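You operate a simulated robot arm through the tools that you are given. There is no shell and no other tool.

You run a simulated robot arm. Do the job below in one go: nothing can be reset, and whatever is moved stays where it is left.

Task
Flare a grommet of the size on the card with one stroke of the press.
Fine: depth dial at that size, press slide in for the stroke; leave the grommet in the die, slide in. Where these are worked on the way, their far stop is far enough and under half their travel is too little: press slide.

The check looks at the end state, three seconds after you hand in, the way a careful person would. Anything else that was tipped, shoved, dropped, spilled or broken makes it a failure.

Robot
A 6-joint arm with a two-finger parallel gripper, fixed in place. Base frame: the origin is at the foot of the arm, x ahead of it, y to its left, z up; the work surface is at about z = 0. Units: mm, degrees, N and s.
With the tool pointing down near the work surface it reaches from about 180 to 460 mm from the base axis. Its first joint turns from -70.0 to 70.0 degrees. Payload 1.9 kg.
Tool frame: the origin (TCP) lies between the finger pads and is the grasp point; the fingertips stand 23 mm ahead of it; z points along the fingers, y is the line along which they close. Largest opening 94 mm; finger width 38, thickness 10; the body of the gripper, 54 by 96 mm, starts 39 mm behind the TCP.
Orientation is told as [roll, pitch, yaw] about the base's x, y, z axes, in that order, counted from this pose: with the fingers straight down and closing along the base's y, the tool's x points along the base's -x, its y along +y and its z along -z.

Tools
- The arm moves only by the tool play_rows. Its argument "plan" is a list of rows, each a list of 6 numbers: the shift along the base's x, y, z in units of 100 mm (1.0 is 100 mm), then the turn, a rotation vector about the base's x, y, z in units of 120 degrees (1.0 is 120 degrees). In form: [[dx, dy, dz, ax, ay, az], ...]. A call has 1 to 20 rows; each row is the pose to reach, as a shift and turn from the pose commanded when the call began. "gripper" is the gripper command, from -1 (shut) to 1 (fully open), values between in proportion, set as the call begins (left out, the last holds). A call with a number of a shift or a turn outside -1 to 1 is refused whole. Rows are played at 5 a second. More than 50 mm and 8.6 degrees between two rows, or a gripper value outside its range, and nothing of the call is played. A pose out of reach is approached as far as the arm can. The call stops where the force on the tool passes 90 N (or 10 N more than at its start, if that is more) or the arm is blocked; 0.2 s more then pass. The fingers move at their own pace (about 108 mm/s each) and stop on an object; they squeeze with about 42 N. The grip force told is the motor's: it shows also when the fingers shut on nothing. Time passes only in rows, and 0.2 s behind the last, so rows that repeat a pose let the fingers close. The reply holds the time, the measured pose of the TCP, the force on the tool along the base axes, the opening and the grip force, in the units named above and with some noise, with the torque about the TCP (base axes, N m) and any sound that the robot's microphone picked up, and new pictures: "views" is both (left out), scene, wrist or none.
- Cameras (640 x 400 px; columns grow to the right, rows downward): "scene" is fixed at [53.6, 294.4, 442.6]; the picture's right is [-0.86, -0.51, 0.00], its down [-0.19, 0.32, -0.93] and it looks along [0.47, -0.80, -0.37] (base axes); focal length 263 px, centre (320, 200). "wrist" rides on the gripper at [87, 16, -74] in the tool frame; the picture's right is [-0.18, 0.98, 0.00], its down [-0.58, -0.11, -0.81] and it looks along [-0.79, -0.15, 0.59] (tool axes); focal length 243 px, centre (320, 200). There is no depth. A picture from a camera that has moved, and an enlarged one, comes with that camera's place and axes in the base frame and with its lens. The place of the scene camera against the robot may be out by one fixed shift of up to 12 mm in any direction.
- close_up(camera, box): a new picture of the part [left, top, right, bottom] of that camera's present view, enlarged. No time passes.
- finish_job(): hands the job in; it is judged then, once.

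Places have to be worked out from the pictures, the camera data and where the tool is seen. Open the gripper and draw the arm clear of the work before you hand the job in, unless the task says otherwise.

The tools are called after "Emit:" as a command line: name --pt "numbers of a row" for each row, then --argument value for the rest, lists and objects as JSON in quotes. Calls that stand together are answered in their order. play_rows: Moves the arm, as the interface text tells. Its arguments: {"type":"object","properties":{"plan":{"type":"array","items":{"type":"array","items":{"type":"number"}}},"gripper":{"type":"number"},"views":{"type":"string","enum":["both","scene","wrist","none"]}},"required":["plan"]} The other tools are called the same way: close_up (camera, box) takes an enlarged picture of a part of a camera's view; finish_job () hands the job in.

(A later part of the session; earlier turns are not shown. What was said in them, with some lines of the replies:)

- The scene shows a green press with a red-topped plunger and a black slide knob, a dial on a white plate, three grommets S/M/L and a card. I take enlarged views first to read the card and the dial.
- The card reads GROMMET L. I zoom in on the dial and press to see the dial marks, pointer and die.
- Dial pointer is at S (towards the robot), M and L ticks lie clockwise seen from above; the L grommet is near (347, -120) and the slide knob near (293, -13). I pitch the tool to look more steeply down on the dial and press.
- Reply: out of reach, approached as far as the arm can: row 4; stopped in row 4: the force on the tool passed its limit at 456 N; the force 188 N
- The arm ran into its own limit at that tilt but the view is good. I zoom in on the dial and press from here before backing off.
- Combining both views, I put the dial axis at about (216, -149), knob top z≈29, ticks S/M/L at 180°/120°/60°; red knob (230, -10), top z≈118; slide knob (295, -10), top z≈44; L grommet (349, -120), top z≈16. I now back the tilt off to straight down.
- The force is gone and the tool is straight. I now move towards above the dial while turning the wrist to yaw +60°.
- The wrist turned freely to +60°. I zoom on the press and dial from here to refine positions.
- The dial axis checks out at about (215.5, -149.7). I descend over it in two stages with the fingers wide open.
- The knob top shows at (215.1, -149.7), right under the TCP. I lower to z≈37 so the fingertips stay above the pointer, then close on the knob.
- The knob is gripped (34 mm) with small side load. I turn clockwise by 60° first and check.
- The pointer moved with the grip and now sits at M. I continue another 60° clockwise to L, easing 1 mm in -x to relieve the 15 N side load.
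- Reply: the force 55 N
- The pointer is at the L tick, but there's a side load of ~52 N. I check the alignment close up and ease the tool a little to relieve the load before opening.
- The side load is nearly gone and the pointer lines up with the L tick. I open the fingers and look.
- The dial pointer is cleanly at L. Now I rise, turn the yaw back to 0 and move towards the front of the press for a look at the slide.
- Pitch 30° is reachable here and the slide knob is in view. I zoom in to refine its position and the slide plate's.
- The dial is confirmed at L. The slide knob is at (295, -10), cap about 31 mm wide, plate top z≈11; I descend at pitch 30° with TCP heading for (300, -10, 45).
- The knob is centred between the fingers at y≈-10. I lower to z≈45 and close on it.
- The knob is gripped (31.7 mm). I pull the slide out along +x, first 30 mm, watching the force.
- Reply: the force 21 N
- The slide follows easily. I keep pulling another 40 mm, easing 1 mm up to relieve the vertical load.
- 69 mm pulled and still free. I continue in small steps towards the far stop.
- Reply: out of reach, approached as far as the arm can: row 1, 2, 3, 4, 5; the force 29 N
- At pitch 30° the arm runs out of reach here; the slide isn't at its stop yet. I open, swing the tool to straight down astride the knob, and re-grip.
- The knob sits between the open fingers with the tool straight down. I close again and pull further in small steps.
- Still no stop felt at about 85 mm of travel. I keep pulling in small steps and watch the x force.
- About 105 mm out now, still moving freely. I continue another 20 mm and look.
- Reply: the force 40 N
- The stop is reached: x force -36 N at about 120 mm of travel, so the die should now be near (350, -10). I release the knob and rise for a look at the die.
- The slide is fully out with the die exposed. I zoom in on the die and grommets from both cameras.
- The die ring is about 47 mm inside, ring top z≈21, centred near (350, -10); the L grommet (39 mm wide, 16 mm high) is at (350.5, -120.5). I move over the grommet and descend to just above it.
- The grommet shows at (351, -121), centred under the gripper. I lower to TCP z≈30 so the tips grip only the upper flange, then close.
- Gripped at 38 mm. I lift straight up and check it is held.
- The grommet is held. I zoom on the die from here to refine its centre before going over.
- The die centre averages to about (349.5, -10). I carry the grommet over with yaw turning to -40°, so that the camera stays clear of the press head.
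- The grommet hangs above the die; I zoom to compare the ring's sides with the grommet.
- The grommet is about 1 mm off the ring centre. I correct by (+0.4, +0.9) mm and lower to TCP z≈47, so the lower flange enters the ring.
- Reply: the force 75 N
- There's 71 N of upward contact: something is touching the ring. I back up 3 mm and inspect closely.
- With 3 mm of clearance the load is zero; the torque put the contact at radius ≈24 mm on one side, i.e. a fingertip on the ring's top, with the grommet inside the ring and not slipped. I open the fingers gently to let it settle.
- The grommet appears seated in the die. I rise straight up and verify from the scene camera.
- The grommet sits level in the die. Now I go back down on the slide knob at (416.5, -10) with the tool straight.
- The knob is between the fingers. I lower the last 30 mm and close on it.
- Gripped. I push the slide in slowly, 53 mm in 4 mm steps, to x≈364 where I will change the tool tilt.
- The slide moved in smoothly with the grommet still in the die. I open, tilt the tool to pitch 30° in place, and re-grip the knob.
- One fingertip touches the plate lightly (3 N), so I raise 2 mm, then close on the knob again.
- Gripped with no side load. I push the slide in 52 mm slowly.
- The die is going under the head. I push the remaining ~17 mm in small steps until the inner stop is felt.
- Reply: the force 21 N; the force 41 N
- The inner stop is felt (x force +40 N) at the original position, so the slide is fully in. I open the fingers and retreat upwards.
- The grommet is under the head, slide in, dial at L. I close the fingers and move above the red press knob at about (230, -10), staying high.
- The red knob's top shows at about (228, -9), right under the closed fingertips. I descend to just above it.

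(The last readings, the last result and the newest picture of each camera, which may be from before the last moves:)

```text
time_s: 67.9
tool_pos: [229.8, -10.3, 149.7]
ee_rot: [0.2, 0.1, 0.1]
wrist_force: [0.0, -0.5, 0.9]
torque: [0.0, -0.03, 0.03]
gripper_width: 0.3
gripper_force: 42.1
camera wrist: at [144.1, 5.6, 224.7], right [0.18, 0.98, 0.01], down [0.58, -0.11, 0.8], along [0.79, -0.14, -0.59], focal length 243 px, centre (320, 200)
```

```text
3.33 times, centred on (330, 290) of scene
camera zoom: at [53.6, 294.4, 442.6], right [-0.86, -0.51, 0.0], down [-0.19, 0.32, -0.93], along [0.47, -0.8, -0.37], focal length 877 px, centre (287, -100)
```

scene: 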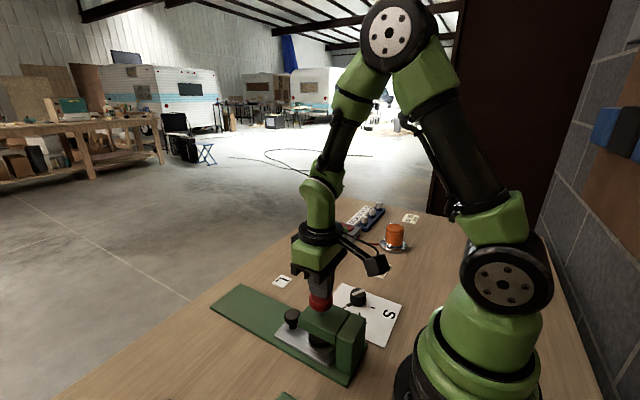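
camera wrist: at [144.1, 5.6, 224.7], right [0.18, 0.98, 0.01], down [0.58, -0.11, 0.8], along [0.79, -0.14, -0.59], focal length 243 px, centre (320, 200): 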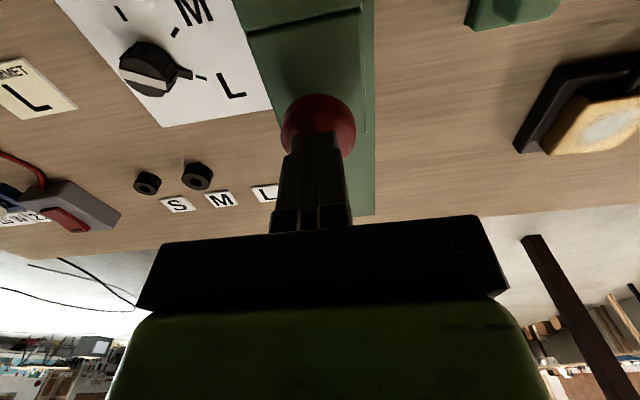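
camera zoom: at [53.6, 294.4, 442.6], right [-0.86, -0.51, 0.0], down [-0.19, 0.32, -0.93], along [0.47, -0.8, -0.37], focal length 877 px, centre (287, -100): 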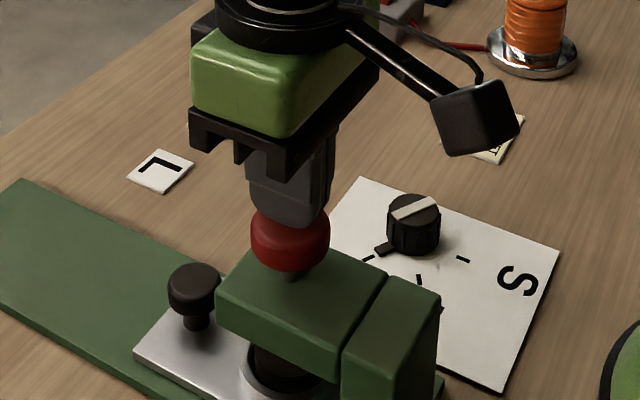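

The fingertips are centred right above the red knob. I press straight down in one continuous stroke; the call halts itself at the force limit.

Emit:
play_rows --pt "0 0 -0.03 0 0 0" --pt "0 0 -0.06 0 0 0" --pt "0 0 -0.09 0 0 0" --pt "0 0 -0.12 0 0 0" --pt "0 0 -0.15 0 0 0" --pt "0 0 -0.18 0 0 0" --pt "0 0 -0.21 0 0 0" --pt "0 0 -0.24 0 0 0" --pt "0 0 -0.27 0 0 0" --pt "0 0 -0.3 0 0 0" --pt "0 0 -0.33 0 0 0" --pt "0 0 -0.36 0 0 0" --pt "0 0 -0.39 0 0 0" --pt "0 0 -0.42 0 0 0" --views "both"

Emit:
close_up --camera "scene" --box '[270, 230, 390, 350]'

```text
time_s: 69.8
tool_pos: [229.5, -10.1, 129.3]
ee_rot: [0.3, -0.1, 0.1]
wrist_force: [-11.5, -1.6, 42.5]
torque: [-0.06, 0.42, 0.22]
gripper_width: 0.1
gripper_force: 41.8
heard: click
stopped in row 9: the force on the tool passed its limit at 109 N (the readings are from after the stop); the commanded pose is now the measured one
camera wrist: at [143.8, 5.3, 204.3], right [0.18, 0.98, 0.01], down [0.58, -0.11, 0.81], along [0.79, -0.14, -0.59], focal length 243 px, centre (320, 200)
```

scene: 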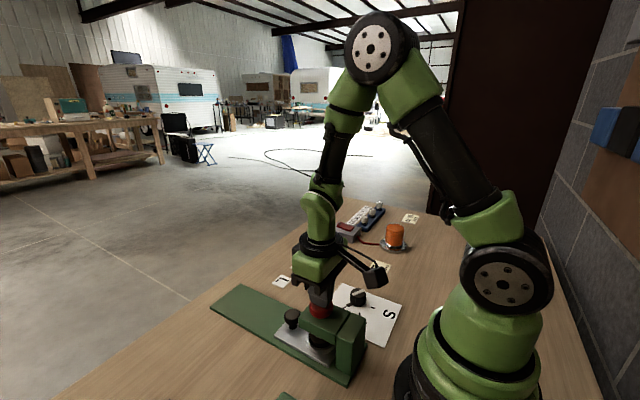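
wrist: 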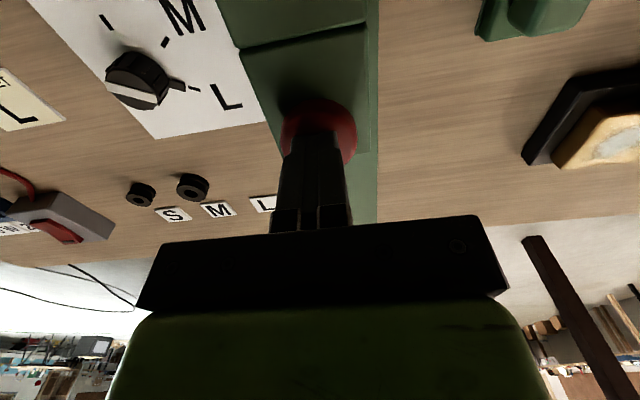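

```text
3.33 times, centred on (330, 290) of scene
camera zoom: at [53.5, 294.4, 442.6], right [-0.86, -0.51, 0.0], down [-0.19, 0.32, -0.93], along [0.47, -0.8, -0.37], focal length 877 px, centre (287, -100)
```

zoom: 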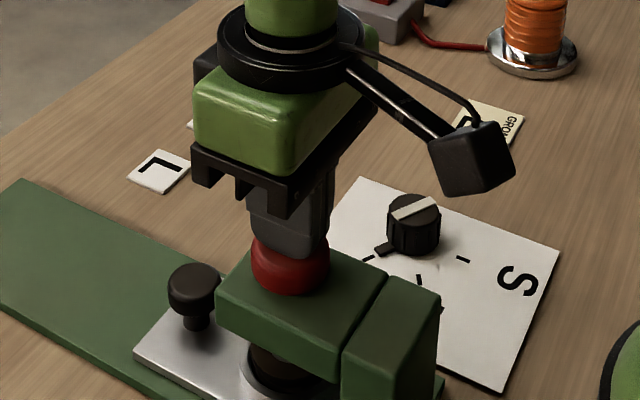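

A click was heard and the knob bottomed out (109 N), so the one stroke is made. I rise straight off the knob.

Emit:
play_rows --pt "0 0 0.1 0 0 0" --pt "0 0 0.3 0 0 0" --pt "0 0 0.6 0 0 0" --pt "0 0 0.9 0 0 0" --pt "0 0 1.0 0 0 0" --views "both"

Emit:
close_up --camera "scene" --box '[250, 265, 410, 385]'

```text
time_s: 71.0
tool_pos: [229.7, -9.9, 230.1]
ee_rot: [0.3, -0.1, 0.1]
wrist_force: [0.1, -1.3, -0.3]
torque: [0.03, -0.03, 0.0]
gripper_width: 0.0
gripper_force: 42.5
camera wrist: at [143.7, 5.2, 304.1], right [0.18, 0.98, 0.01], down [0.58, -0.11, 0.81], along [0.79, -0.14, -0.59], focal length 243 px, centre (320, 200)
```

scene: 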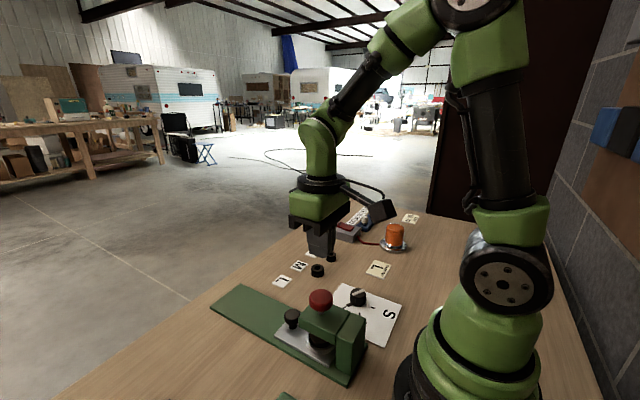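
wrist: 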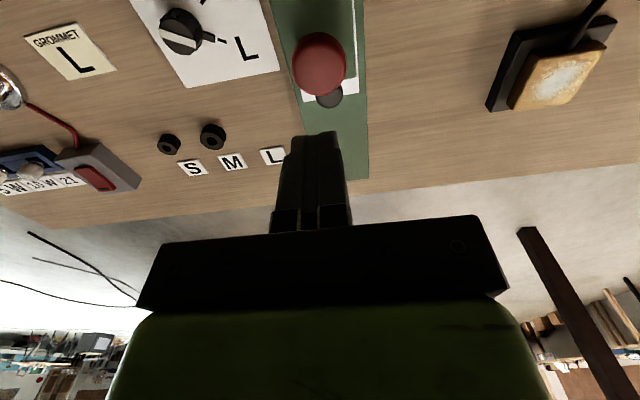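

```text
3.33 times, centred on (330, 325) of scene
camera zoom: at [53.6, 294.4, 442.6], right [-0.86, -0.51, 0.0], down [-0.19, 0.32, -0.93], along [0.47, -0.8, -0.37], focal length 877 px, centre (287, -217)
```

zoom: 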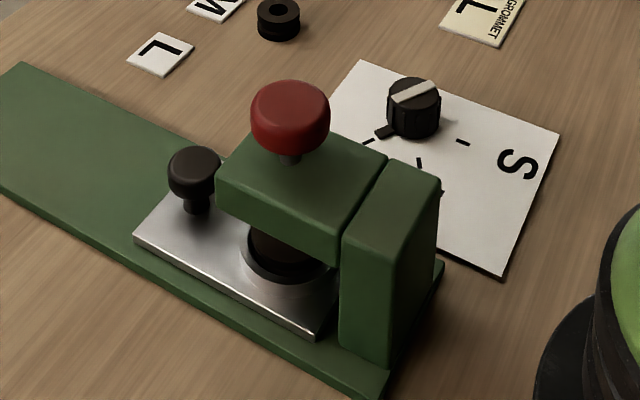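

The red knob sprang back, slide is in, the grommet remains in the die and the dial is at L. I take a last close look at the grommet in the die and the dial.

Emit:
close_up --camera "scene" --box '[290, 300, 360, 360]'

Emit:
close_up --camera "wrist" --box '[120, 0, 380, 170]'

```text
6.67 times, centred on (325, 330) of scene
camera zoom: at [53.6, 294.4, 442.6], right [-0.86, -0.51, 0.0], down [-0.19, 0.32, -0.93], along [0.47, -0.8, -0.37], focal length 1755 px, centre (287, -667)
```

zoom: 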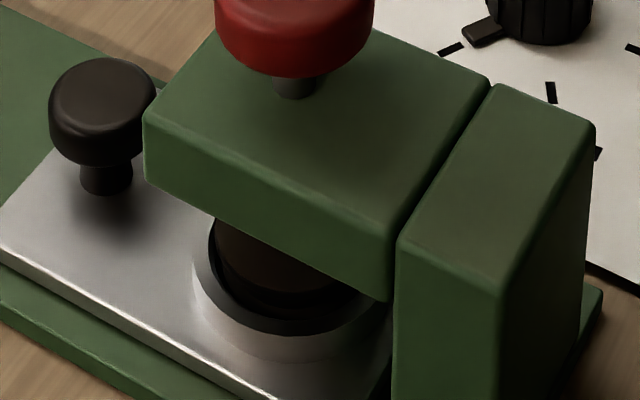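

```text
2.35 times, centred on (250, 85) of wrist
camera zoom: at [143.7, 5.2, 304.1], right [0.18, 0.98, 0.01], down [0.58, -0.11, 0.81], along [0.79, -0.14, -0.59], focal length 571 px, centre (485, 471)
```

zoom: 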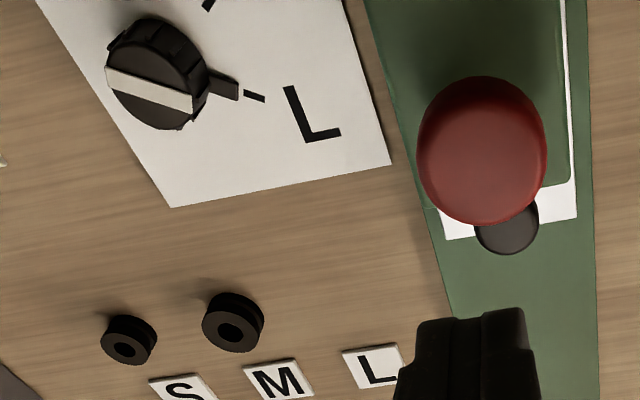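

All is as wanted: dial at L, grommet in the die, slide in, knob back up, S and M untouched. I open the gripper and draw the arm up and clear before handing in.

Emit:
play_rows --pt "0 0 0.2 0 0 0" --pt "0 -0.1 0.4 0 0 0" --pt "0 -0.3 0.6 0 0 0" --pt "0 -0.5 0.8 0 0 0" --pt "0 -0.7 0.9 0 0 0" --pt "0 -0.9 1.0 0 0 0" --pt "0 -1.0 1.0 0 0 0" --pt "0 -1.0 1.0 0 0 0" --gripper 1 --views "both"

```text
time_s: 72.8
tool_pos: [230.1, -110.0, 328.1]
ee_rot: [0.3, 0.1, 0.1]
wrist_force: [0.0, 0.5, -0.7]
torque: [0.0, -0.01, -0.01]
gripper_width: 94.0
gripper_force: 0.1
camera wrist: at [143.3, -94.9, 403.9], right [0.18, 0.98, 0.01], down [0.58, -0.11, 0.81], along [0.79, -0.14, -0.59], focal length 243 px, centre (320, 200)
```

scene: 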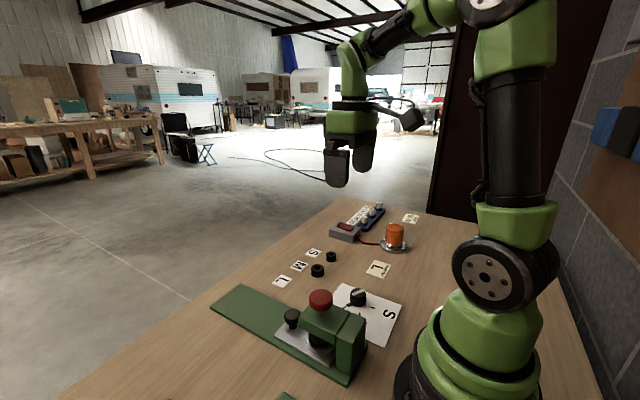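
wrist: 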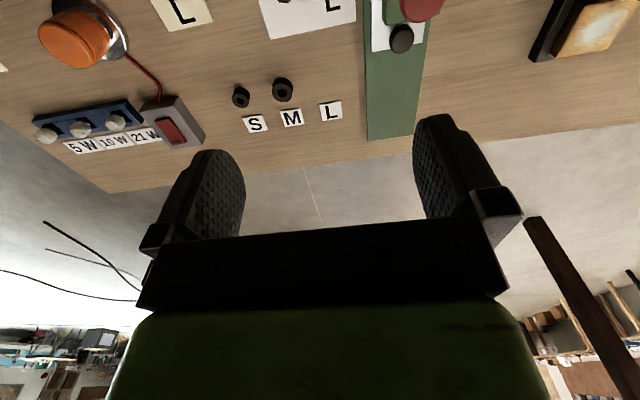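

The arm is clear with the gripper open and nothing else has been disturbed. I hand the job in.

Emit:
finish_job

```text
The job is handed in.
```

The L grommet has been pressed with one stroke. It is in the die with the slide pushed fully in, and I've handed the job in.

- **Size:** the card reads GROMMET L, and the dial pointer is lined up with the L tick.
- **Slide:** I pulled it out to its far stop, about 120 mm, placed the grommet, and pushed it back until I felt the inner stop.
- **Stroke:** I pressed the red knob down once until it stopped at 109 N. There was a click, and the knob came back up when I lifted off. I didn't see the flare itself because the press head covers most of the grommet; the click and the hard stop are the evidence for it.
- **Rest of the bench:** the S and M grommets and everything else in view look untouched. The gripper is open and the arm is clear.

Two loads went over or near the limit along the way. Early on, tilting the wrist in free air ran the arm into its own limit (456 N). While I was lowering the grommet, there was a 71 N contact, probably a fingertip on the die ring. I backed off both times and saw nothing moved or damaged.
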